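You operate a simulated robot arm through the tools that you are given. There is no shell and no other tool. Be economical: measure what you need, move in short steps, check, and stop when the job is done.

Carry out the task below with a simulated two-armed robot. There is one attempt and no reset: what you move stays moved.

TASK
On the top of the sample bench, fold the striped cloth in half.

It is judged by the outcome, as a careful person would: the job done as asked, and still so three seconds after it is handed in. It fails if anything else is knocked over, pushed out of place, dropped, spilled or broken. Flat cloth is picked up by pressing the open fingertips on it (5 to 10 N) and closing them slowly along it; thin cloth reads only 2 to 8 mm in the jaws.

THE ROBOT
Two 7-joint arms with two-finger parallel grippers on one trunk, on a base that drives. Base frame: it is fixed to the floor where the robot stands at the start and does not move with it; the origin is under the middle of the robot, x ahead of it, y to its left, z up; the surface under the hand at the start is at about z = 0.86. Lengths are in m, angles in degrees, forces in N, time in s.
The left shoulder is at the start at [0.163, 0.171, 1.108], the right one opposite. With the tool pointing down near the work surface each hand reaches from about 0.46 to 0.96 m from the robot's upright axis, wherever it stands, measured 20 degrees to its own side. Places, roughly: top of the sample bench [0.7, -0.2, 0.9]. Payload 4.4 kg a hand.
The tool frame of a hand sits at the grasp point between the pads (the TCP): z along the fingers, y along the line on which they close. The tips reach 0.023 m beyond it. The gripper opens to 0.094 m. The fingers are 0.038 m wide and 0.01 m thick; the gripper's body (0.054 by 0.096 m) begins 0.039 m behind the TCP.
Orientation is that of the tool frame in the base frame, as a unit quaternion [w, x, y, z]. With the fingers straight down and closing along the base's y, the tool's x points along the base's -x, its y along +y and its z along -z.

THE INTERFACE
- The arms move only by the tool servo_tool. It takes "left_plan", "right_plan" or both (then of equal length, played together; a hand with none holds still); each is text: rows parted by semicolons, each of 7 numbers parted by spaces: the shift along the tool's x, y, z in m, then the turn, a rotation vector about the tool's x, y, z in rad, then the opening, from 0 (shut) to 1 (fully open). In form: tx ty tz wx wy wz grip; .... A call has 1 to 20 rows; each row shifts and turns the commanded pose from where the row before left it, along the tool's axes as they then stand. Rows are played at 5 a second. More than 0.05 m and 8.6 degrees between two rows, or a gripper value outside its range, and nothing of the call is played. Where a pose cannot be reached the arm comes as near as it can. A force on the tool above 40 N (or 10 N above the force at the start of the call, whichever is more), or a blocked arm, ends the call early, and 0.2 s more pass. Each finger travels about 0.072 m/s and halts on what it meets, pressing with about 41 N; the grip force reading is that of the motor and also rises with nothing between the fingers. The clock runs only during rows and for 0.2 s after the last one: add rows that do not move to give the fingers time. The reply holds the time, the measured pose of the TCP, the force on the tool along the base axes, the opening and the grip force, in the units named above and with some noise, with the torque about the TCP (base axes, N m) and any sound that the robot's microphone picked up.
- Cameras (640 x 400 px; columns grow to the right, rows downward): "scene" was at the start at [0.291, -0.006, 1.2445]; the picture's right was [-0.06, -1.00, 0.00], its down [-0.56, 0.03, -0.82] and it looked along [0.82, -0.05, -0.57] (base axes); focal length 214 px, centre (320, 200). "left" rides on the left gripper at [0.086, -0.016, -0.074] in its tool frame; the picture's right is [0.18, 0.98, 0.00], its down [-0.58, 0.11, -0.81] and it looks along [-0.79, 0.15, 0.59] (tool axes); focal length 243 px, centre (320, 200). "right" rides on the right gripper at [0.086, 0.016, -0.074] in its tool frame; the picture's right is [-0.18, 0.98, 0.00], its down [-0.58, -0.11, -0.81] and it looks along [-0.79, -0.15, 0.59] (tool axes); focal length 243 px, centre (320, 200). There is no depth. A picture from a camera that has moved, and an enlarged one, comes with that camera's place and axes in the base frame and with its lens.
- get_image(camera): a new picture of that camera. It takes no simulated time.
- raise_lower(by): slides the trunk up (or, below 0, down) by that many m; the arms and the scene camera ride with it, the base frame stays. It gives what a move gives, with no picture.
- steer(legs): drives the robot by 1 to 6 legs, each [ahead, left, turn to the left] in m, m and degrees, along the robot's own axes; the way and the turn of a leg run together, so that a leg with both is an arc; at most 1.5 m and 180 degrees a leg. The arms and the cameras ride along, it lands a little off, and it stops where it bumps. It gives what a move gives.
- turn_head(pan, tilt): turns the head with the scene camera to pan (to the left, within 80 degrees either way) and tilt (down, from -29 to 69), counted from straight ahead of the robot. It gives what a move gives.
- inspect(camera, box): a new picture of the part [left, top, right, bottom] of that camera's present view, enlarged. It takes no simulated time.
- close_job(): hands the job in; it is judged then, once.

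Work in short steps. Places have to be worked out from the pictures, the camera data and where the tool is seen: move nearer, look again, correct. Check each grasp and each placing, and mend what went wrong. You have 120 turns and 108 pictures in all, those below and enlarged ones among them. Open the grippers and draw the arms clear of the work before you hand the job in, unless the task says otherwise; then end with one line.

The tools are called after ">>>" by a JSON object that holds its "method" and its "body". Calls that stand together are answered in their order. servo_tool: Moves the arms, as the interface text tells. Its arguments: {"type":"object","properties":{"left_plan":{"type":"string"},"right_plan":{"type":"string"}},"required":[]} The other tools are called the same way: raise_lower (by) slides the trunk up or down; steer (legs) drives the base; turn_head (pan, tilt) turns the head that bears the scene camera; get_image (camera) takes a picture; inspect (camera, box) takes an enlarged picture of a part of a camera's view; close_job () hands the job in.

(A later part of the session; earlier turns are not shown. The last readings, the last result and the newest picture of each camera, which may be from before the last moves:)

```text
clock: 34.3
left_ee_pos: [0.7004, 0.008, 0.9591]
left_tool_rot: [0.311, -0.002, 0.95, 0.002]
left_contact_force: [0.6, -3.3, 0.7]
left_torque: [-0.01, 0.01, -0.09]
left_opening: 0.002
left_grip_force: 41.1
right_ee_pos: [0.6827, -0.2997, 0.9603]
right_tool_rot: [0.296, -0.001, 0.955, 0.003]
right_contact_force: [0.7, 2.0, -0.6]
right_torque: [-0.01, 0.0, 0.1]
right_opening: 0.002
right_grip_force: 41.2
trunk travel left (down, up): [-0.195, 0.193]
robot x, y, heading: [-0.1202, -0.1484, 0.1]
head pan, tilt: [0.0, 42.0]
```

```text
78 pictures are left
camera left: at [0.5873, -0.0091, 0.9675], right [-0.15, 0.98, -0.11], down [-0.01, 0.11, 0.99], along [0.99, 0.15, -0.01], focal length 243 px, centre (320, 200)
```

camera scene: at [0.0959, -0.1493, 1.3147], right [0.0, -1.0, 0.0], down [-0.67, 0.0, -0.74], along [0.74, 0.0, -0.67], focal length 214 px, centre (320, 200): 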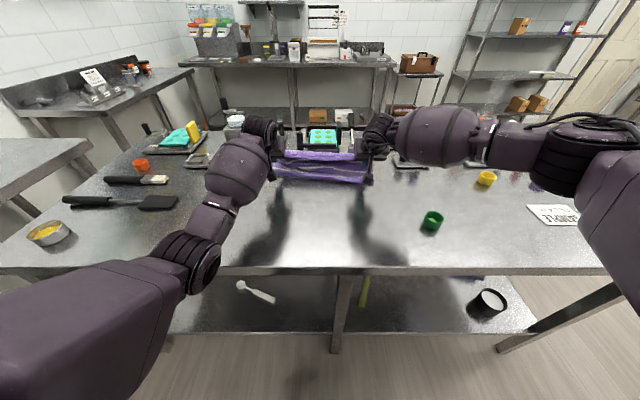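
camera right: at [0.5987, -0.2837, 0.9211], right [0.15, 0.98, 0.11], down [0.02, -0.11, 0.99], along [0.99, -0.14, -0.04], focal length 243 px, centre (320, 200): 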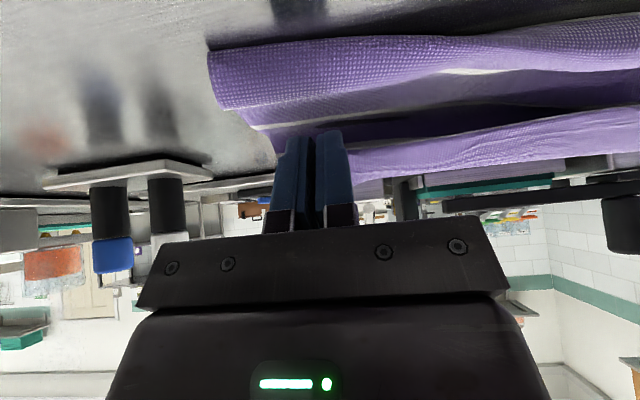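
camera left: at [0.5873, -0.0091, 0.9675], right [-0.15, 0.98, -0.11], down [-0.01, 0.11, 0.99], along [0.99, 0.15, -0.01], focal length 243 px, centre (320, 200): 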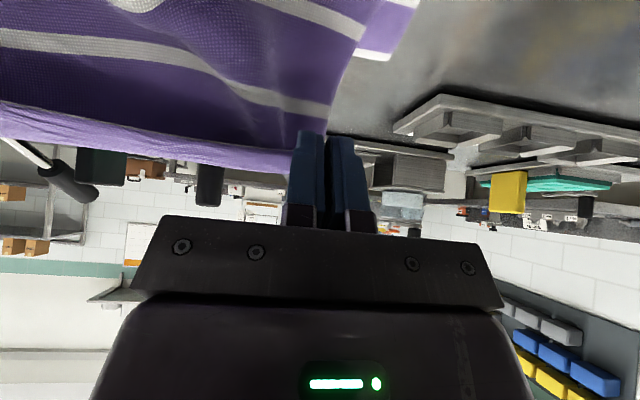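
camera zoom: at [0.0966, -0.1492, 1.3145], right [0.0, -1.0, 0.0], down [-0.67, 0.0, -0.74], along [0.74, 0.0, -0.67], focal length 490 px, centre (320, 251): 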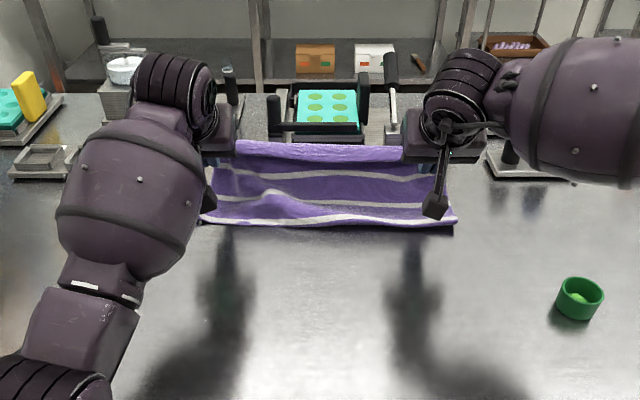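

The left view shows the bottom layer's far-left corner still at about (0.754, 0.056), and the fold runs along the middle stripe. I'll lower the edge onto it.

>>> {"method": "servo_tool", "body": {"left_plan": "0.0028 0 0.0094 0 0 0 0; 0.0028 0 0.0094 0 0 0 0; 0.0028 0 0.0094 0 0 0 0; 0.0028 0 0.0094 0 0 0 0; 0.0028 0 0.0094 0 0 0 0; 0.0028 0 0.0094 0 0 0 0; 0 0 0 0 0 0 0", "right_plan": "0.0028 0 0.0094 0 0 0 0; 0.0028 0 0.0094 0 0 0 0; 0.0028 0 0.0094 0 0 0 0; 0.0028 0 0.0094 0 0 0 0; 0.0028 0 0.0094 0 0 0 0; 0.0028 0 0.0094 0 0 0 0; 0 0 0 0 0 0 0"}}

>>> {"method": "inspect", "body": {"camera": "scene", "box": [220, 100, 420, 225]}}

>>> {"method": "get_image", "body": {"camera": "left"}}

>>> {"method": "get_image", "body": {"camera": "right"}}

```text
clock: 35.9
left_ee_pos: [0.7199, 0.0088, 0.9051]
left_tool_rot: [0.312, -0.002, 0.95, 0.003]
left_contact_force: [0.8, -2.2, -0.1]
left_torque: [0.01, 0.0, -0.04]
left_opening: 0.0021
left_grip_force: 41.3
right_ee_pos: [0.7018, -0.2974, 0.9036]
right_tool_rot: [0.296, -0.001, 0.955, 0.003]
right_contact_force: [0.6, 2.3, 0.8]
right_torque: [0.05, 0.03, 0.08]
right_opening: 0.0023
right_grip_force: 41.0
trunk travel left (down, up): [-0.195, 0.193]
robot x, y, heading: [-0.1186, -0.1464, 0.1]
head pan, tilt: [0.0, 42.0]
```

```text
3.20 times, centred on (320, 162) of scene
camera zoom: at [0.0958, -0.1493, 1.3148], right [0.0, -1.0, 0.0], down [-0.67, 0.0, -0.74], along [0.74, 0.0, -0.67], focal length 686 px, centre (320, 320)
```

zoom: 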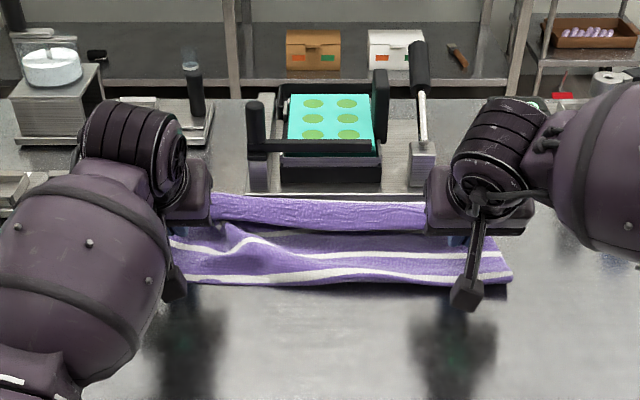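

```text
76 pictures are left
camera left: at [0.6059, -0.0085, 0.9124], right [-0.15, 0.98, -0.11], down [-0.01, 0.11, 0.99], along [0.99, 0.15, -0.01], focal length 243 px, centre (320, 200)
```

left: 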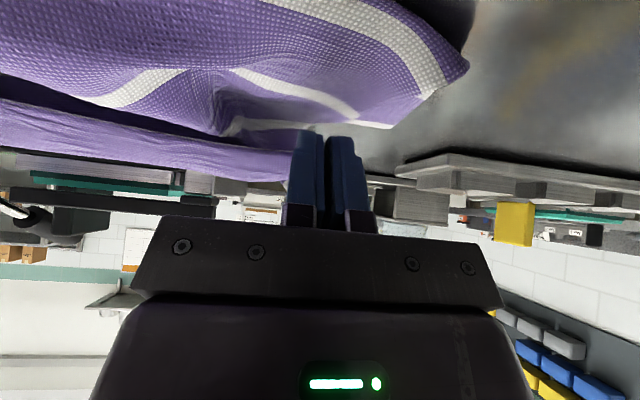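

```text
75 pictures are left
camera right: at [0.587, -0.2832, 0.9162], right [0.15, 0.98, 0.11], down [0.02, -0.12, 0.99], along [0.99, -0.14, -0.04], focal length 243 px, centre (320, 200)
```

right: 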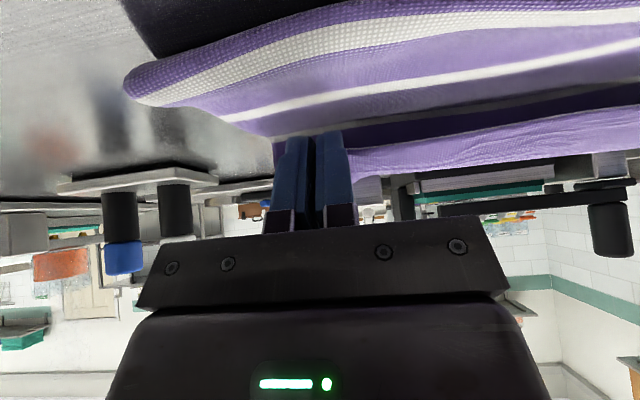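

The fold is tenting at the middle stripe with the edge above the far edge. I'll lower 1 cm more and open both grippers gradually.

>>> {"method": "servo_tool", "body": {"left_plan": "0.0028 0 0.0042 0 0 0 0; 0.0028 0 0.0042 0 0 0 0; 0 0 0 0 0 0 0; 0 0 0 0 0 0 0.1; 0 0 0 0 0 0 0.2; 0 0 0 0 0 0 0.3; 0 0 0 0 0 0 0.4; 0 0 0 0 0 0 0.5; 0 0 0 0 0 0 0.5", "right_plan": "0.0028 0 0.0042 0 0 0 0; 0.0028 0 0.0042 0 0 0 0; 0 0 0 0 0 0 0; 0 0 0 0 0 0 0.1; 0 0 0 0 0 0 0.2; 0 0 0 0 0 0 0.3; 0 0 0 0 0 0 0.4; 0 0 0 0 0 0 0.5; 0 0 0 0 0 0 0.5"}}

>>> {"method": "get_image", "body": {"camera": "left"}}

>>> {"method": "get_image", "body": {"camera": "right"}}

>>> {"method": "inspect", "body": {"camera": "scene", "box": [220, 100, 420, 225]}}

```text
clock: 37.9
left_ee_pos: [0.7205, 0.0087, 0.8935]
left_tool_rot: [0.311, -0.003, 0.951, 0.003]
left_contact_force: [-0.4, -0.2, -0.4]
left_torque: [-0.02, 0.01, 0.01]
left_opening: 0.0469
left_grip_force: 0.1
right_ee_pos: [0.6993, -0.2985, 0.8935]
right_tool_rot: [0.297, -0.001, 0.955, 0.003]
right_contact_force: [0.8, -0.5, 0.5]
right_torque: [0.0, 0.0, 0.02]
right_opening: 0.047
right_grip_force: 0.0
trunk travel left (down, up): [-0.195, 0.193]
robot x, y, heading: [-0.1191, -0.1473, 0.2]
head pan, tilt: [0.0, 42.0]
```

```text
74 pictures are left
camera left: at [0.6067, -0.0085, 0.9022], right [-0.15, 0.98, -0.11], down [-0.01, 0.11, 0.99], along [0.99, 0.15, -0.01], focal length 243 px, centre (320, 200)
```

left: 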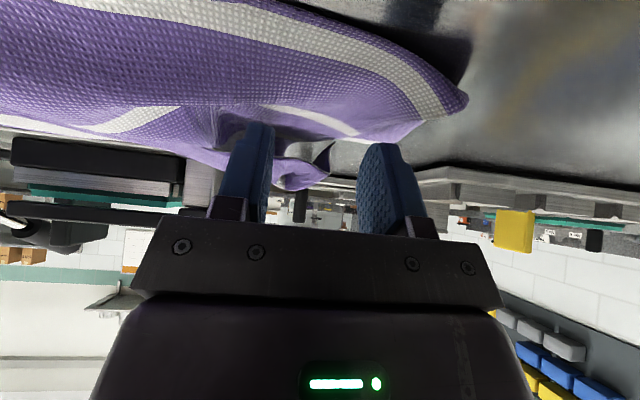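

```text
73 pictures are left
camera right: at [0.5871, -0.2832, 0.9058], right [0.15, 0.98, 0.11], down [0.02, -0.12, 0.99], along [0.99, -0.14, -0.04], focal length 243 px, centre (320, 200)
```

right: 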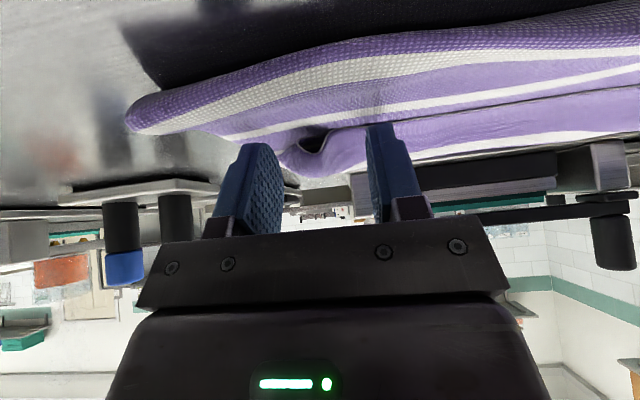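

```text
3.20 times, centred on (320, 162) of scene
camera zoom: at [0.0961, -0.1493, 1.3147], right [0.0, -1.0, 0.0], down [-0.67, 0.0, -0.74], along [0.74, 0.0, -0.67], focal length 686 px, centre (320, 320)
```

zoom: 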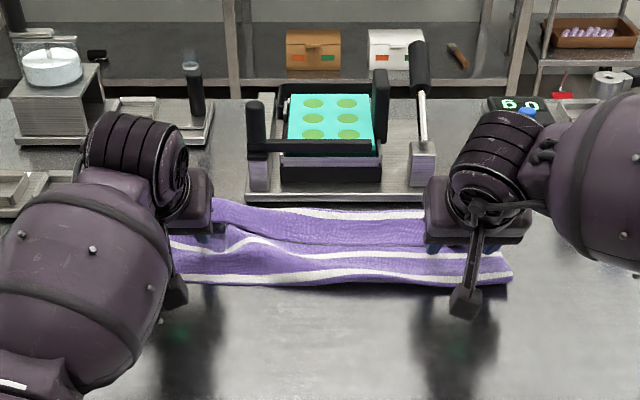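

Released. I'll withdraw both hands back and up along the fingers and view the result.

>>> {"method": "servo_tool", "body": {"left_plan": "0 0 -0.01 0 0 0 0.6; 0 0 -0.02 0 0 0 0.6; 0 0 -0.03 0 0 0 0.6; 0 0 -0.04 0 0 0 0.6; 0 0.03 -0.03 0 0 0 0.6; 0 0.04 -0.02 0 0 0 0.6; 0 0.04 -0.02 0 0 0 0.6; 0 0.04 -0.02 0 0 0 0.6; 0 0 0 0 0 0 0.6", "right_plan": "0 0 -0.01 0 0 0 0.6; 0 0 -0.02 0 0 0 0.6; 0 0 -0.03 0 0 0 0.6; 0 0 -0.04 0 0 0 0.6; 0 -0.03 -0.03 0 0 0 0.6; 0 -0.04 -0.02 0 0 0 0.6; 0 -0.04 -0.02 0 0 0 0.6; 0 -0.04 -0.02 0 0 0 0.6; 0 0 0 0 0 0 0.6"}}

>>> {"method": "inspect", "body": {"camera": "scene", "box": [180, 90, 460, 265]}}

>>> {"method": "get_image", "body": {"camera": "left"}}

```text
clock: 39.9
left_ee_pos: [0.6069, 0.1593, 1.0448]
left_tool_rot: [0.31, -0.002, 0.951, 0.003]
left_contact_force: [0.2, 0.2, 0.4]
left_torque: [0.04, 0.04, -0.01]
left_opening: 0.0564
left_grip_force: 0.1
right_ee_pos: [0.5937, -0.4506, 1.0484]
right_tool_rot: [0.295, 0.0, 0.955, 0.004]
right_contact_force: [-0.7, -0.2, -0.5]
right_torque: [0.02, -0.01, -0.04]
right_opening: 0.0563
right_grip_force: 0.1
trunk travel left (down, up): [-0.195, 0.193]
robot x, y, heading: [-0.1228, -0.1477, 0.1]
head pan, tilt: [0.0, 42.0]
```

```text
2.29 times, centred on (320, 178) of scene
camera zoom: at [0.097, -0.1493, 1.3143], right [0.0, -1.0, 0.0], down [-0.67, 0.0, -0.74], along [0.74, 0.0, -0.67], focal length 490 px, centre (320, 251)
```

zoom: 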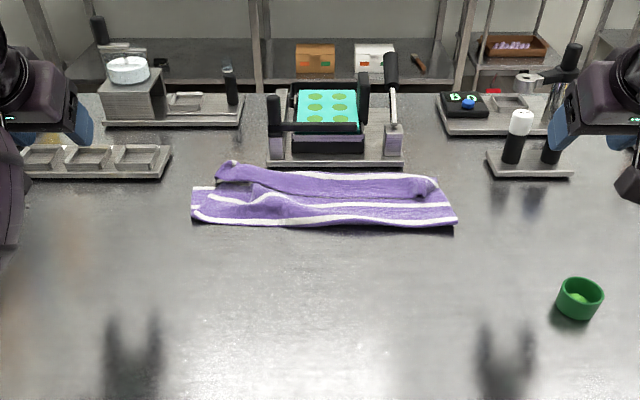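

```text
70 pictures are left
camera left: at [0.4938, 0.1412, 1.0548], right [-0.15, 0.98, -0.1], down [-0.01, 0.11, 0.99], along [0.99, 0.15, -0.01], focal length 243 px, centre (320, 200)
```

left: 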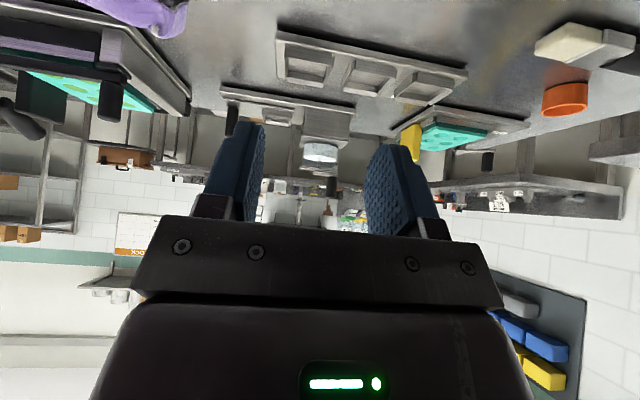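

The cloth is folded but the corners look rumpled, so I'll zoom in.

>>> {"method": "inspect", "body": {"camera": "scene", "box": [250, 145, 400, 200]}}

>>> {"method": "turn_head", "body": {"pan": 0, "tilt": 50}}

```text
4.27 times, centred on (325, 172) of scene
camera zoom: at [0.097, -0.1493, 1.3143], right [0.0, -1.0, 0.0], down [-0.67, 0.0, -0.74], along [0.74, 0.0, -0.67], focal length 915 px, centre (299, 317)
```

zoom: 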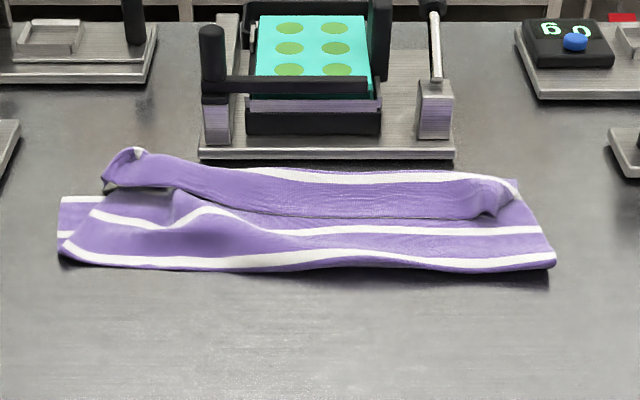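

```text
clock: 40.6
left_ee_pos: [0.6068, 0.1571, 1.0468]
left_tool_rot: [0.311, -0.003, 0.95, 0.003]
left_contact_force: [0.5, -0.4, -0.1]
left_torque: [-0.01, -0.02, -0.02]
left_opening: 0.0564
left_grip_force: 0.1
right_ee_pos: [0.594, -0.4512, 1.0496]
right_tool_rot: [0.296, 0.0, 0.955, 0.003]
right_contact_force: [-0.2, 0.7, -0.3]
right_torque: [-0.01, -0.02, -0.01]
right_opening: 0.0563
right_grip_force: 0.1
trunk travel left (down, up): [-0.195, 0.193]
robot x, y, heading: [-0.1211, -0.148, 0.1]
head pan, tilt: [0.0, 50.0]
```

The fold sits too far forward (x≈0.657), leaving a short bottom layer, and the edge has curled back on top. The high arc let the cloth hang and bunch. I'll re-grasp the edge where I released it, unfold, and redo the fold with a low carry so the cloth trails behind.

>>> {"method": "servo_tool", "body": {"left_plan": "0 -0.04 0.02 0 0 0 0.6; 0 -0.04 0.02 0 0 0 0.6; 0 -0.04 0.02 0 0 0 0.6; 0 -0.03 0.03 0 0 0 0.6; 0 0 0.03 0 0 0 0.6; 0 0 0.02 0 0 0 0.6; 0 0 0 0 0 0 0.6", "right_plan": "0 0.04 0.02 0 0 0 0.6; 0 0.04 0.02 0 0 0 0.6; 0 0.04 0.02 0 0 0 0.6; 0 0.03 0.03 0 0 0 0.6; 0 0 0.03 0 0 0 0.6; 0 0 0.02 0 0 0 0.6; 0 0 0 0 0 0 0.6"}}

>>> {"method": "get_image", "body": {"camera": "left"}}

>>> {"method": "get_image", "body": {"camera": "right"}}

>>> {"method": "inspect", "body": {"camera": "scene", "box": [220, 70, 420, 195]}}

```text
clock: 42.2
left_ee_pos: [0.6903, 0.0079, 0.9339]
left_tool_rot: [0.311, -0.002, 0.95, 0.003]
left_contact_force: [0.0, 0.1, 0.7]
left_torque: [-0.01, 0.01, 0.01]
left_opening: 0.0562
left_grip_force: 0.0
right_ee_pos: [0.6721, -0.2995, 0.9351]
right_tool_rot: [0.297, -0.001, 0.955, 0.003]
right_contact_force: [0.2, -0.2, 0.4]
right_torque: [0.02, -0.04, 0.03]
right_opening: 0.0563
right_grip_force: 0.0
trunk travel left (down, up): [-0.195, 0.193]
robot x, y, heading: [-0.1215, -0.1474, 0.1]
head pan, tilt: [0.0, 50.0]
```

```text
68 pictures are left
camera left: at [0.5764, -0.0088, 0.9424], right [-0.15, 0.98, -0.11], down [-0.01, 0.11, 0.99], along [0.99, 0.15, -0.01], focal length 243 px, centre (320, 200)
```

left: 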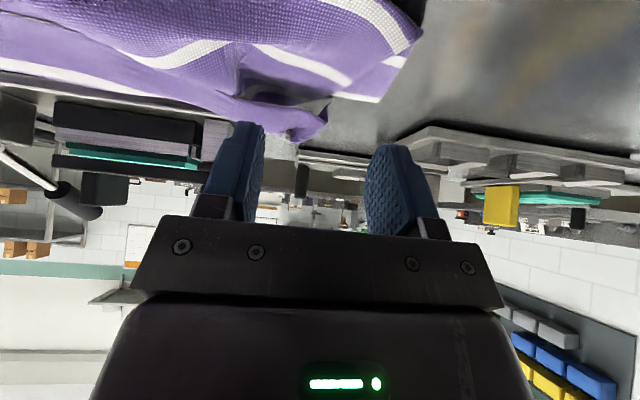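

```text
67 pictures are left
camera right: at [0.558, -0.2832, 0.9472], right [0.15, 0.98, 0.11], down [0.02, -0.11, 0.99], along [0.99, -0.14, -0.04], focal length 243 px, centre (320, 200)
```

right: 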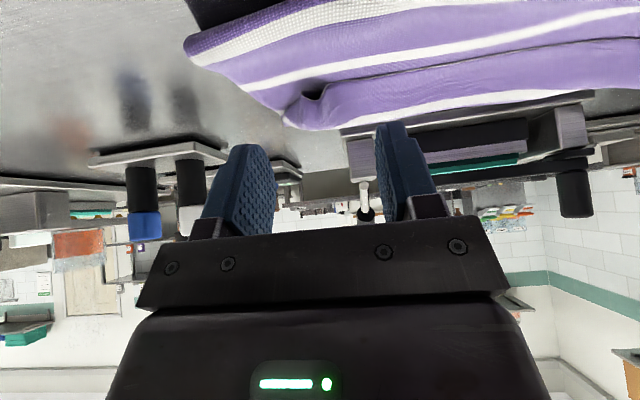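

```text
3.20 times, centred on (320, 132) of scene
camera zoom: at [0.089, -0.1493, 1.3036], right [0.0, -1.0, 0.0], down [-0.77, 0.0, -0.64], along [0.64, 0.0, -0.77], focal length 686 px, centre (320, 416)
```

zoom: 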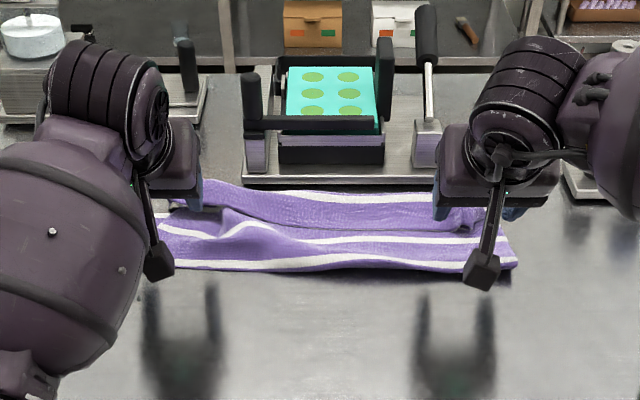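

The puckers lie about 1 cm toward −y of each hand's centreline. I'll shift both hands, advance to the release pose and look.

>>> {"method": "servo_tool", "body": {"left_plan": "0 -0.004 0.01 0 0 0 0.6; 0 -0.004 0.01 0 0 0 0.6; 0 0 0.01 0 0 0 0.6; 0 0 0.01 0 0 0 0.6; 0.003 0 0.004 0 0 0 0.6; 0 0 0 0 0 0 0.6", "right_plan": "0 -0.005 0.01 0 0 0 0.6; 0 -0.005 0.01 0 0 0 0.6; 0 0 0.01 0 0 0 0.6; 0 0 0.01 0 0 0 0.6; 0.003 0 0.004 0 0 0 0.6; 0 0 0 0 0 0 0.6"}}

>>> {"method": "get_image", "body": {"camera": "left"}}

>>> {"method": "get_image", "body": {"camera": "right"}}

```text
clock: 43.6
left_ee_pos: [0.7149, -0.0003, 0.8954]
left_tool_rot: [0.31, -0.003, 0.951, 0.003]
left_contact_force: [0.4, -0.3, 0.3]
left_torque: [-0.04, -0.01, -0.02]
left_opening: 0.0564
left_grip_force: 0.1
right_ee_pos: [0.6952, -0.3074, 0.8953]
right_tool_rot: [0.297, -0.001, 0.955, 0.003]
right_contact_force: [-0.5, 0.6, 1.1]
right_torque: [0.01, -0.03, 0.05]
right_opening: 0.0564
right_grip_force: 0.1
trunk travel left (down, up): [-0.195, 0.193]
robot x, y, heading: [-0.1227, -0.1459, 0.0]
head pan, tilt: [0.0, 50.0]
```

```text
65 pictures are left
camera left: at [0.6006, -0.017, 0.9047], right [-0.15, 0.98, -0.11], down [-0.01, 0.11, 0.99], along [0.99, 0.15, -0.01], focal length 243 px, centre (320, 200)
```

left: 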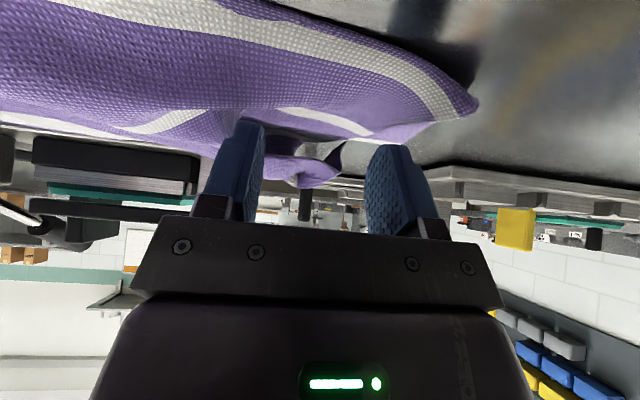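

```text
64 pictures are left
camera right: at [0.5815, -0.293, 0.9088], right [0.15, 0.98, 0.11], down [0.02, -0.12, 0.99], along [0.99, -0.14, -0.04], focal length 243 px, centre (320, 200)
```

right: 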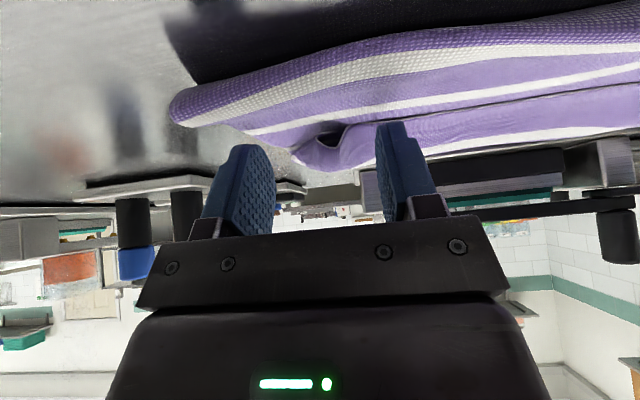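

The puckers are between the fingers but a bit ahead of the tips. I'll advance 1.5 cm and close slowly.

>>> {"method": "servo_tool", "body": {"left_plan": "-0.006 0 0.0042 0 0 0 0.6; -0.006 0 0.0042 0 0 0 0.6; 0 0 0 0 0 0 0.5; 0 0 0 0 0 0 0.4; 0 0 0 0 0 0 0.3; 0 0 0 0 0 0 0.2; 0 0 0 0 0 0 0.1; 0 0 0 0 0 0 0; 0 0 0 0 0 0 0; 0 0 0 0 0 0 0", "right_plan": "-0.006 0 0.0042 0 0 0 0.6; -0.006 0 0.0042 0 0 0 0.6; 0 0 0 0 0 0 0.5; 0 0 0 0 0 0 0.4; 0 0 0 0 0 0 0.3; 0 0 0 0 0 0 0.2; 0 0 0 0 0 0 0.1; 0 0 0 0 0 0 0; 0 0 0 0 0 0 0; 0 0 0 0 0 0 0"}}

>>> {"method": "get_image", "body": {"camera": "left"}}

>>> {"method": "get_image", "body": {"camera": "right"}}

```text
clock: 45.8
left_ee_pos: [0.7295, 0.0004, 0.8962]
left_tool_rot: [0.312, -0.003, 0.95, 0.003]
left_contact_force: [0.3, -0.4, 0.5]
left_torque: [0.01, 0.01, -0.02]
left_opening: 0.0002
left_grip_force: 41.5
right_ee_pos: [0.7094, -0.3085, 0.8967]
right_tool_rot: [0.296, 0.0, 0.955, 0.003]
right_contact_force: [-0.9, -0.2, -0.1]
right_torque: [0.0, 0.02, 0.0]
right_opening: 0.0
right_grip_force: 40.7
trunk travel left (down, up): [-0.195, 0.193]
robot x, y, heading: [-0.1216, -0.1507, 0.1]
head pan, tilt: [0.0, 50.0]
```

```text
63 pictures are left
camera left: at [0.6153, -0.0168, 0.9051], right [-0.15, 0.98, -0.11], down [-0.01, 0.11, 0.99], along [0.99, 0.15, -0.01], focal length 243 px, centre (320, 200)
```

left: 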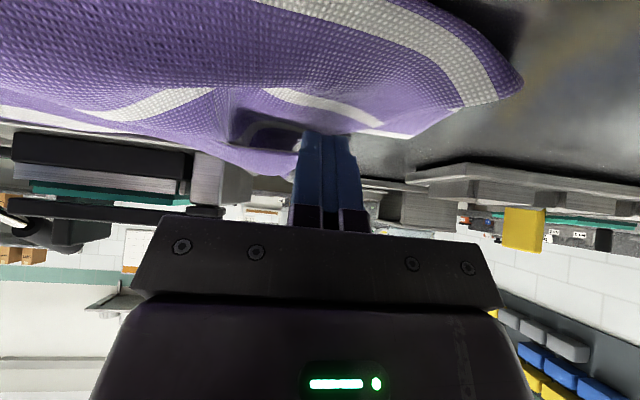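

```text
62 pictures are left
camera right: at [0.5962, -0.2933, 0.9084], right [0.15, 0.98, 0.11], down [0.02, -0.12, 0.99], along [0.99, -0.14, -0.04], focal length 243 px, centre (320, 200)
```

right: 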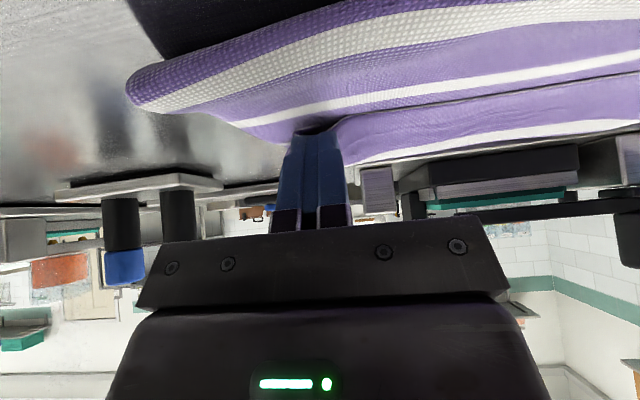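

Both missed (0 mm), because the cloth lies below the tilted tips. I'll rise, return the hands to vertical and do a press-and-close pick on the flap.

>>> {"method": "servo_tool", "body": {"left_plan": "0 0 0 0 0 0 0.3; -0.0142 0 -0.0206 0 0 0 0.5; -0.0142 0 -0.0206 0 0 0 0.5; 0 0 0 0 0.12 0 0.5; 0 0 0 0 0.12 0 0.5; 0 0 0 0 0.12 0 0.5; 0 0 0 0 0.12 0 0.5; 0 0 0 0 0.15 0 0.5; 0 0 0 0 0 0 0.5", "right_plan": "0 0 0 0 0 0 0.3; -0.0142 0 -0.0206 0 0 0 0.5; -0.0142 0 -0.0206 0 0 0 0.5; 0 0 0 0 0.12 0 0.5; 0 0 0 0 0.12 0 0.5; 0 0 0 0 0.12 0 0.5; 0 0 0 0 0.12 0 0.5; 0 0 0 0 0.12 0 0.5; 0 0 0 0 0 0 0.5"}}

>>> {"method": "get_image", "body": {"camera": "left"}}

>>> {"method": "get_image", "body": {"camera": "right"}}

>>> {"method": "get_image", "body": {"camera": "scene"}}

```text
clock: 47.8
left_ee_pos: [0.7286, 0.0005, 0.9441]
left_tool_rot: [-0.001, -0.003, 1.0, 0.002]
left_contact_force: [-0.5, 0.3, 0.6]
left_torque: [0.01, -0.03, -0.02]
left_opening: 0.0469
left_grip_force: 0.1
right_ee_pos: [0.7104, -0.3089, 0.9449]
right_tool_rot: [-0.002, -0.002, 1.0, 0.004]
right_contact_force: [0.1, 0.1, -0.5]
right_torque: [0.01, 0.01, 0.03]
right_opening: 0.047
right_grip_force: 0.0
trunk travel left (down, up): [-0.195, 0.193]
robot x, y, heading: [-0.122, -0.1483, 0.1]
head pan, tilt: [0.0, 50.0]
```

```text
61 pictures are left
camera left: at [0.642, -0.0162, 1.0185], right [-0.19, 0.98, 0.0], down [0.58, 0.11, 0.81], along [0.79, 0.15, -0.59], focal length 243 px, centre (320, 200)
```

left: 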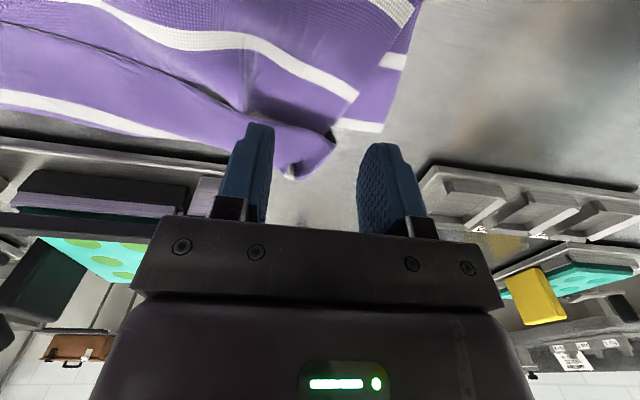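

```text
60 pictures are left
camera right: at [0.6244, -0.2932, 1.0188], right [0.18, 0.98, 0.01], down [0.58, -0.11, 0.8], along [0.79, -0.14, -0.59], focal length 243 px, centre (320, 200)
```

right: 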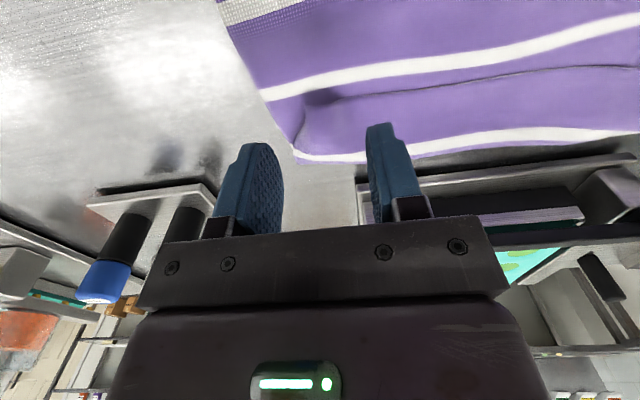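

```text
59 pictures are left
camera scene: at [0.0914, -0.1489, 1.3028], right [0.0, -1.0, 0.0], down [-0.77, 0.0, -0.64], along [0.64, 0.0, -0.77], focal length 214 px, centre (320, 200)
```

scene: 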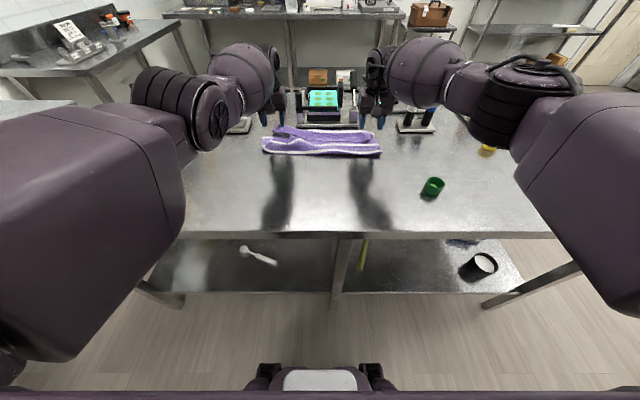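

With vertical hands the flap is clear: its free edge is at x≈0.71 and it curls over at x≈0.77. I'll position over the flap ends, left (0.755, −0.025) and right (0.732, −0.293), and descend most of the way.

>>> {"method": "servo_tool", "body": {"left_plan": "-0.013 -0.0128 0 0 0 0 0.5; -0.013 -0.0128 0 0 0 0 0.5; 0 0 0.015 0 0 0 0.5; 0 0 0.015 0 0 0 0.5; 0 0 0.012 0 0 0 0.5; 0 0 0 0 0 0 0.5", "right_plan": "-0.011 0.008 0 0 0 0 0.5; -0.011 0.008 0 0 0 0 0.5; 0 0 0.015 0 0 0 0.5; 0 0 0.015 0 0 0 0.5; 0 0 0.012 0 0 0 0.5; 0 0 0 0 0 0 0.5"}}

>>> {"method": "get_image", "body": {"camera": "left"}}

>>> {"method": "get_image", "body": {"camera": "right"}}

```text
clock: 49.2
left_ee_pos: [0.7178, -0.0199, 0.9099]
left_tool_rot: [0.001, -0.003, 1.0, 0.001]
left_contact_force: [0.3, 0.3, 0.5]
left_torque: [0.03, 0.02, 0.0]
left_opening: 0.047
left_grip_force: 0.0
left hand out of reach, approached as far as the arm can: row 1, 2, 4
right_ee_pos: [0.7197, -0.294, 0.9066]
right_tool_rot: [0.001, -0.002, 1.0, 0.003]
right_contact_force: [0.1, 0.6, 0.1]
right_torque: [-0.04, -0.01, 0.02]
right_opening: 0.0471
right_grip_force: 0.1
right hand out of reach, approached as far as the arm can: row 2, 4
trunk travel left (down, up): [-0.195, 0.193]
robot x, y, heading: [-0.1175, -0.1515, -0.1]
head pan, tilt: [0.0, 50.0]
```

```text
58 pictures are left
camera left: at [0.6308, -0.0365, 0.9838], right [-0.19, 0.98, 0.0], down [0.58, 0.11, 0.81], along [0.79, 0.16, -0.59], focal length 243 px, centre (320, 200)
```

left: 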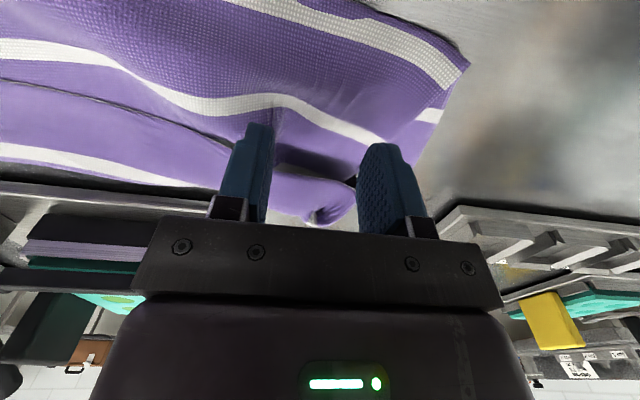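

```text
57 pictures are left
camera right: at [0.6341, -0.2784, 0.9802], right [0.18, 0.98, 0.01], down [0.58, -0.11, 0.81], along [0.79, -0.14, -0.59], focal length 243 px, centre (320, 200)
```

right: 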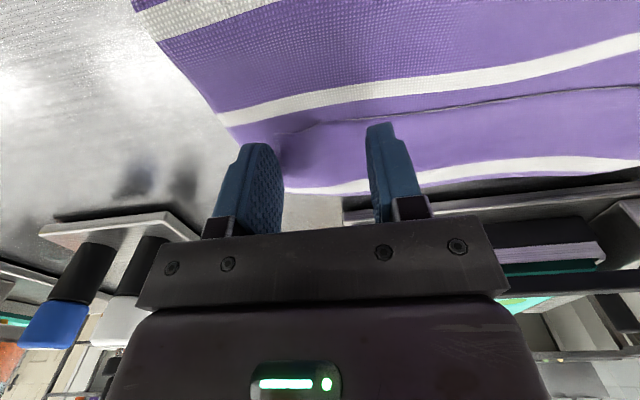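

The reach limit has been hit, since the raised trunk leans back. I'll lift the hands 4 cm and drive forward 7 cm, which stays within the start position.

>>> {"method": "servo_tool", "body": {"left_plan": "0 0 -0.02 0 0 0 0.5; 0 0 -0.02 0 0 0 0.5; 0 0 0 0 0 0 0.5", "right_plan": "0 0 -0.02 0 0 0 0.5; 0 0 -0.02 0 0 0 0.5; 0 0 0 0 0 0 0.5"}}

>>> {"method": "steer", "body": {"legs": [[0.04, 0, 0]]}}

>>> {"method": "get_image", "body": {"camera": "left"}}

>>> {"method": "get_image", "body": {"camera": "right"}}

```text
clock: 50.0
left_ee_pos: [0.7204, -0.0169, 0.9476]
left_tool_rot: [0.001, -0.003, 1.0, 0.002]
left_contact_force: [-0.5, 0.6, -0.2]
left_torque: [-0.02, 0.03, 0.02]
left_opening: 0.0471
left_grip_force: 0.1
right_ee_pos: [0.7272, -0.2901, 0.9456]
right_tool_rot: [0.006, -0.004, 1.0, 0.003]
right_contact_force: [0.2, 0.3, -0.7]
right_torque: [-0.05, 0.01, -0.01]
right_opening: 0.0473
right_grip_force: 0.1
right hand out of reach, approached as far as the arm can: row 2
trunk travel left (down, up): [-0.195, 0.193]
robot x, y, heading: [-0.1233, -0.1471, -0.2]
head pan, tilt: [0.0, 50.0]
```

```text
clock: 50.9
left_ee_pos: [0.7608, -0.0193, 0.9495]
left_tool_rot: [0.001, -0.003, 1.0, 0.002]
left_contact_force: [0.5, 0.0, -0.6]
left_torque: [-0.01, -0.01, 0.0]
left_opening: 0.0469
left_grip_force: 0.1
right_ee_pos: [0.7677, -0.2917, 0.9466]
right_tool_rot: [0.005, -0.004, 1.0, 0.003]
right_contact_force: [0.0, 0.2, -1.1]
right_torque: [0.02, -0.02, 0.0]
right_opening: 0.0467
right_grip_force: 0.1
trunk travel left (down, up): [-0.195, 0.193]
robot x, y, heading: [-0.0814, -0.1503, 0.0]
head pan, tilt: [0.0, 50.0]
```

```text
56 pictures are left
camera left: at [0.6736, -0.0367, 1.0229], right [-0.19, 0.98, 0.0], down [0.58, 0.11, 0.81], along [0.79, 0.15, -0.59], focal length 243 px, centre (320, 200)
```

left: 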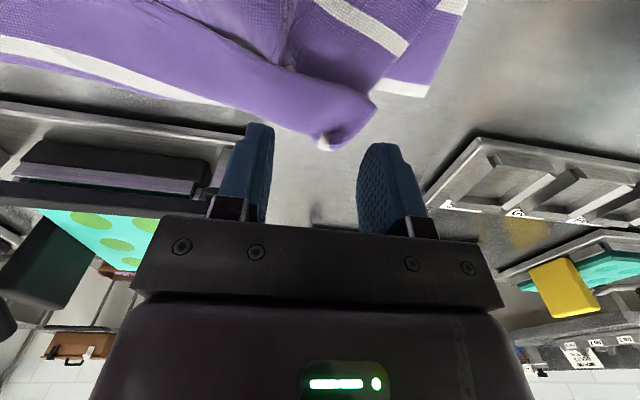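

```text
55 pictures are left
camera right: at [0.6799, -0.2765, 1.0186], right [0.18, 0.98, 0.01], down [0.57, -0.11, 0.81], along [0.8, -0.14, -0.58], focal length 243 px, centre (320, 200)
```

right: 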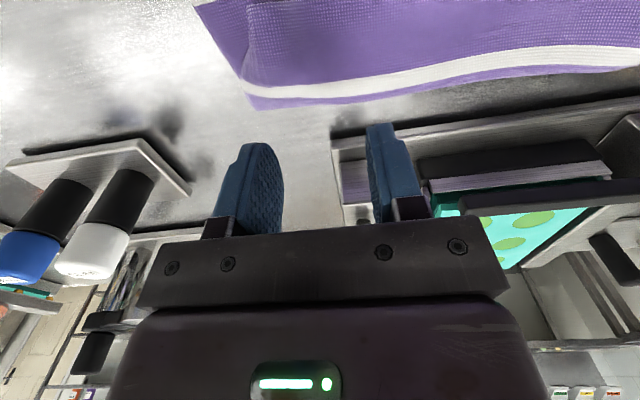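

I'll adjust the left to (0.763, −0.029) and the right to (0.738, −0.295), then lower close to contact.

>>> {"method": "servo_tool", "body": {"left_plan": "-0.001 -0.005 0.01 0 0 0 0.5; -0.001 -0.005 0.01 0 0 0 0.5; 0 0 0.012 0 0 0 0.5; 0 0 0.01 0 0 0 0.5; 0 0 0.004 0 0 0 0.5; 0 0 0 0 0 0 0.5", "right_plan": "0.015 -0.0015 0.01 0 0 0 0.5; 0.015 -0.0015 0.01 0 0 0 0.5; 0 0 0.012 0 0 0 0.5; 0 0 0.01 0 0 0 0.5; 0 0 0.004 0 0 0 0.5; 0 0 0 0 0 0 0.5"}}

>>> {"method": "get_image", "body": {"camera": "left"}}

>>> {"method": "get_image", "body": {"camera": "right"}}

```text
clock: 52.3
left_ee_pos: [0.7567, -0.0279, 0.9041]
left_tool_rot: [0.001, -0.002, 1.0, 0.002]
left_contact_force: [-0.2, 0.1, 0.3]
left_torque: [0.0, 0.03, -0.01]
left_opening: 0.0474
left_grip_force: 0.0
left hand out of reach, approached as far as the arm can: row 3
right_ee_pos: [0.7366, -0.2944, 0.8997]
right_tool_rot: [0.006, -0.004, 1.0, 0.003]
right_contact_force: [-0.4, -0.2, 0.6]
right_torque: [0.04, 0.05, -0.04]
right_opening: 0.047
right_grip_force: 0.1
trunk travel left (down, up): [-0.195, 0.193]
robot x, y, heading: [-0.0799, -0.1481, 0.1]
head pan, tilt: [0.0, 50.0]
```

```text
54 pictures are left
camera left: at [0.6693, -0.0455, 0.9783], right [-0.19, 0.98, 0.0], down [0.58, 0.11, 0.81], along [0.79, 0.15, -0.59], focal length 243 px, centre (320, 200)
```

left: 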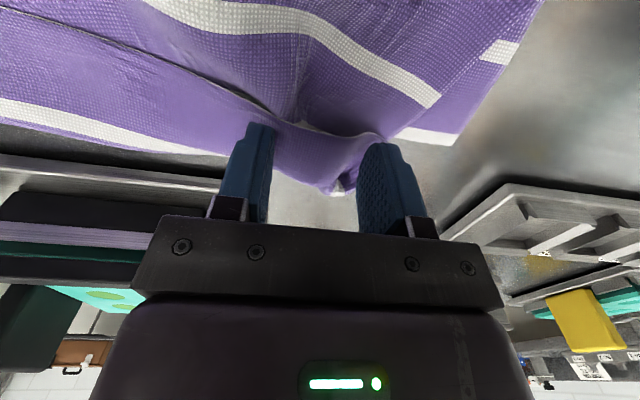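

```text
53 pictures are left
camera right: at [0.6497, -0.2787, 0.9727], right [0.18, 0.98, 0.01], down [0.57, -0.11, 0.81], along [0.8, -0.14, -0.58], focal length 243 px, centre (320, 200)
```

right: 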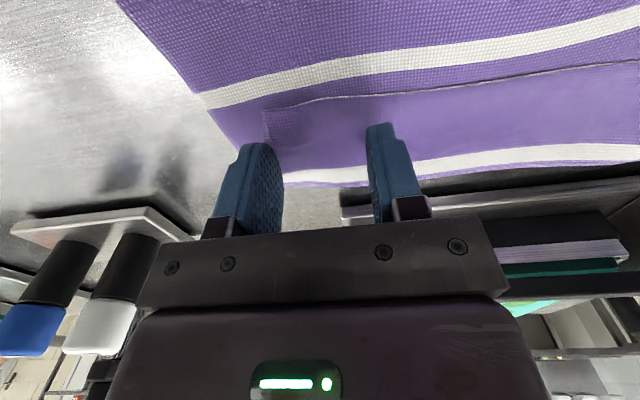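

Both flap ends now sit between the fingertips. I'll lower to contact in small steps.

>>> {"method": "servo_tool", "body": {"left_plan": "0 0 0.006 0 0 0 0.5; 0 0 0.005 0 0 0 0.5; 0 0 0.003 0 0 0 0.5; 0 0 0.002 0 0 0 0.5; 0 0 0 0 0 0 0.5", "right_plan": "0 0 0.005 0 0 0 0.5; 0 0 0.004 0 0 0 0.5; 0 0 0.002 0 0 0 0.5; 0 0 0.001 0 0 0 0.5; 0 0 0 0 0 0 0.5"}}

```text
clock: 53.5
left_ee_pos: [0.7528, -0.0284, 0.889]
left_tool_rot: [0.001, -0.001, 1.0, 0.002]
left_contact_force: [0.5, 0.3, 0.7]
left_torque: [0.01, 0.0, -0.04]
left_opening: 0.0472
left_grip_force: 0.1
left hand out of reach, approached as far as the arm can: row 1
right_ee_pos: [0.7373, -0.2945, 0.888]
right_tool_rot: [0.006, -0.003, 1.0, 0.004]
right_contact_force: [-0.5, -0.3, 1.7]
right_torque: [-0.05, -0.03, 0.01]
right_opening: 0.0469
right_grip_force: 0.1
trunk travel left (down, up): [-0.195, 0.193]
robot x, y, heading: [-0.0786, -0.1482, 0.2]
head pan, tilt: [0.0, 50.0]
```

>>> {"method": "servo_tool", "body": {"left_plan": "0 0 0.0015 0 0 0 0.5; 0 0 0.001 0 0 0 0.5; 0 0 0 0 0 0 0.5", "right_plan": "0 0 0.0005 0 0 0 0.5; 0 0 0 0 0 0 0.5; 0 0 0 0 0 0 0.5"}}

```text
clock: 54.3
left_ee_pos: [0.7526, -0.0262, 0.8875]
left_tool_rot: [0.001, -0.003, 1.0, 0.001]
left_contact_force: [-0.2, 0.0, 0.6]
left_torque: [0.03, -0.03, 0.04]
left_opening: 0.0472
left_grip_force: 0.0
right_ee_pos: [0.7364, -0.2941, 0.887]
right_tool_rot: [0.007, -0.003, 1.0, 0.004]
right_contact_force: [-0.1, -0.5, 2.6]
right_torque: [-0.07, 0.0, 0.0]
right_opening: 0.0472
right_grip_force: 0.0
trunk travel left (down, up): [-0.195, 0.193]
robot x, y, heading: [-0.0792, -0.1485, -0.1]
head pan, tilt: [0.0, 50.0]
```

The right has light contact (2.6 N) and the left has none yet. I'll go a bit lower on both.

>>> {"method": "servo_tool", "body": {"left_plan": "0 0 0.0015 0 0 0 0.5; 0 0 0.001 0 0 0 0.5; 0 0 0 0 0 0 0.5", "right_plan": "0 0 0.0005 0 0 0 0.5; 0 0 0 0 0 0 0.5; 0 0 0 0 0 0 0.5"}}

```text
clock: 55.1
left_ee_pos: [0.7516, -0.028, 0.8867]
left_tool_rot: [0.001, -0.003, 1.0, 0.002]
left_contact_force: [1.1, -0.2, 6.7]
left_torque: [0.01, -0.03, 0.01]
left_opening: 0.047
left_grip_force: 0.1
left hand out of reach, approached as far as the arm can: row 2
right_ee_pos: [0.7361, -0.2953, 0.8875]
right_tool_rot: [0.006, -0.003, 1.0, 0.003]
right_contact_force: [-1.1, 0.0, 2.0]
right_torque: [-0.01, 0.01, -0.01]
right_opening: 0.047
right_grip_force: 0.1
trunk travel left (down, up): [-0.195, 0.193]
robot x, y, heading: [-0.0835, -0.1513, -0.2]
head pan, tilt: [0.0, 50.0]
```

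Contact is now 6.7 N on the left and about 2 N on the right. I'll press the right a little more and close both slowly.

>>> {"method": "servo_tool", "body": {"left_plan": "0 0 0 0 0 0 0.5; 0 0 0 0 0 0 0.5; 0 0 0 0 0 0 0.43; 0 0 0 0 0 0 0.36; 0 0 0 0 0 0 0.29; 0 0 0 0 0 0 0.22; 0 0 0 0 0 0 0.15; 0 0 0 0 0 0 0.08; 0 0 0 0 0 0 0; 0 0 0 0 0 0 0; 0 0 0 0 0 0 0", "right_plan": "0 0 0.0005 0 0 0 0.5; 0 0 0.0005 0 0 0 0.5; 0 0 0 0 0 0 0.43; 0 0 0 0 0 0 0.36; 0 0 0 0 0 0 0.29; 0 0 0 0 0 0 0.22; 0 0 0 0 0 0 0.15; 0 0 0 0 0 0 0.08; 0 0 0 0 0 0 0; 0 0 0 0 0 0 0; 0 0 0 0 0 0 0"}}

>>> {"method": "get_image", "body": {"camera": "left"}}

>>> {"method": "get_image", "body": {"camera": "right"}}

```text
clock: 57.5
left_ee_pos: [0.7511, -0.0287, 0.8872]
left_tool_rot: [0.001, -0.002, 1.0, 0.001]
left_contact_force: [-0.2, -16.4, 11.2]
left_torque: [-0.41, -0.06, -0.04]
left_opening: 0.0038
left_grip_force: 40.9
right_ee_pos: [0.7363, -0.2939, 0.8873]
right_tool_rot: [0.007, -0.004, 1.0, 0.004]
right_contact_force: [1.8, 18.4, 4.5]
right_torque: [0.4, 0.01, 0.12]
right_opening: 0.0019
right_grip_force: 41.5
trunk travel left (down, up): [-0.195, 0.193]
robot x, y, heading: [-0.08, -0.1449, -0.1]
head pan, tilt: [0.0, 50.0]
```

```text
52 pictures are left
camera left: at [0.6645, -0.0459, 0.9606], right [-0.19, 0.98, 0.0], down [0.58, 0.11, 0.81], along [0.79, 0.15, -0.59], focal length 243 px, centre (320, 200)
```

left: 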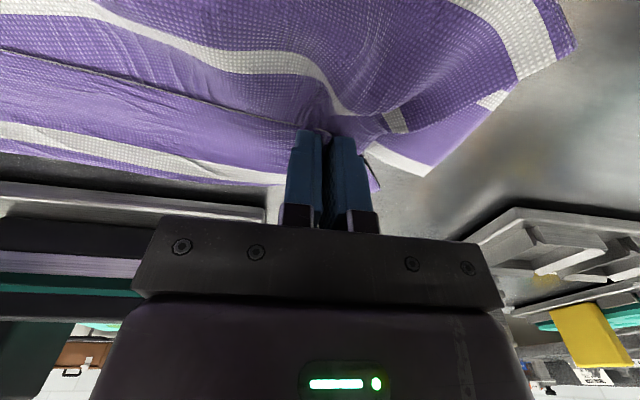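

```text
51 pictures are left
camera right: at [0.6485, -0.2778, 0.9598], right [0.17, 0.98, 0.01], down [0.57, -0.11, 0.81], along [0.8, -0.14, -0.58], focal length 243 px, centre (320, 200)
```

right: 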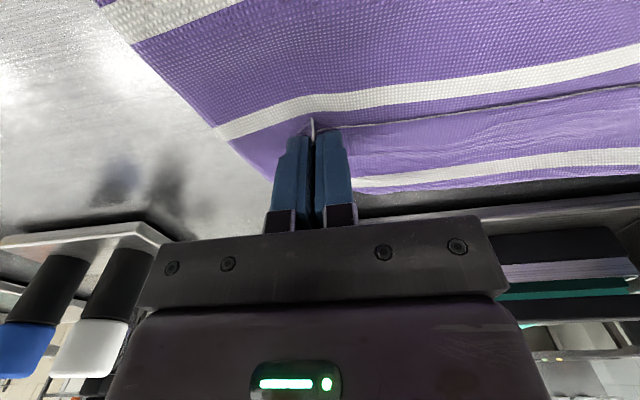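

The right holds 1.9 mm and the left 3.8 mm, possibly more than one layer. I'll lift 6 cm while moving back slightly, then check what is held.

>>> {"method": "servo_tool", "body": {"left_plan": "0 -0.002 -0.005 0 0 0 0; 0 -0.001 -0.01 0 0 0 0; 0.005 0 -0.015 0 0 0 0; 0.01 0 -0.015 0 0 0 0; 0.01 0 -0.015 0 0 0 0; 0 0 0 0 0 0 0", "right_plan": "0 0.002 -0.005 0 0 0 0; 0 0.001 -0.01 0 0 0 0; 0.005 0 -0.015 0 0 0 0; 0.01 0 -0.015 0 0 0 0; 0.01 0 -0.015 0 0 0 0; 0 0 0 0 0 0 0"}}

>>> {"method": "get_image", "body": {"camera": "left"}}

>>> {"method": "get_image", "body": {"camera": "right"}}

>>> {"method": "inspect", "body": {"camera": "scene", "box": [220, 70, 420, 195]}}

```text
clock: 58.9
left_ee_pos: [0.727, -0.0315, 0.9438]
left_tool_rot: [0.0, -0.002, 1.0, 0.002]
left_contact_force: [0.6, -9.1, 0.2]
left_torque: [-0.25, 0.02, 0.01]
left_opening: 0.0039
left_grip_force: 40.6
right_ee_pos: [0.7112, -0.2931, 0.9439]
right_tool_rot: [0.005, -0.004, 1.0, 0.003]
right_contact_force: [1.0, 9.8, -0.8]
right_torque: [0.27, 0.0, 0.07]
right_opening: 0.0018
right_grip_force: 40.9
trunk travel left (down, up): [-0.195, 0.193]
robot x, y, heading: [-0.0824, -0.1484, -0.0]
head pan, tilt: [0.0, 50.0]
```

```text
50 pictures are left
camera left: at [0.6404, -0.0488, 1.018], right [-0.19, 0.98, 0.0], down [0.58, 0.11, 0.81], along [0.79, 0.15, -0.59], focal length 243 px, centre (320, 200)
```

left: 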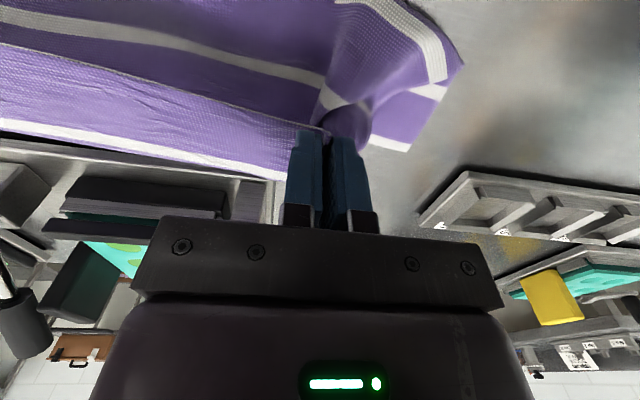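

```text
49 pictures are left
camera right: at [0.624, -0.2768, 1.0176], right [0.18, 0.98, 0.01], down [0.57, -0.11, 0.81], along [0.8, -0.14, -0.58], focal length 243 px, centre (320, 200)
```

right: 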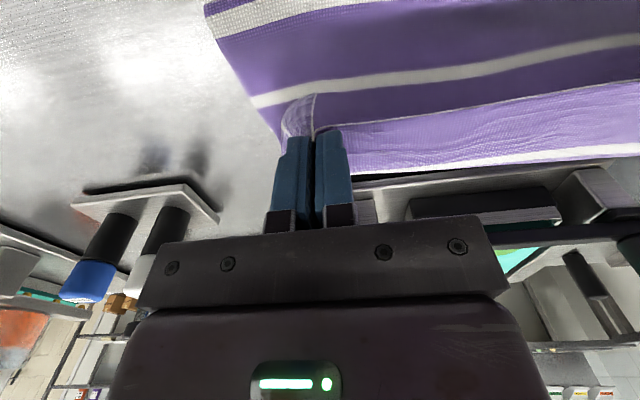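

```text
3.20 times, centred on (320, 132) of scene
camera zoom: at [0.1295, -0.1493, 1.3032], right [0.0, -1.0, 0.0], down [-0.77, 0.0, -0.64], along [0.64, 0.0, -0.77], focal length 686 px, centre (320, 416)
```

zoom: 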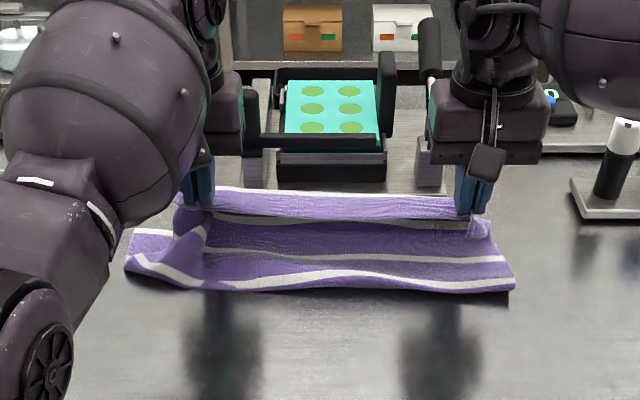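

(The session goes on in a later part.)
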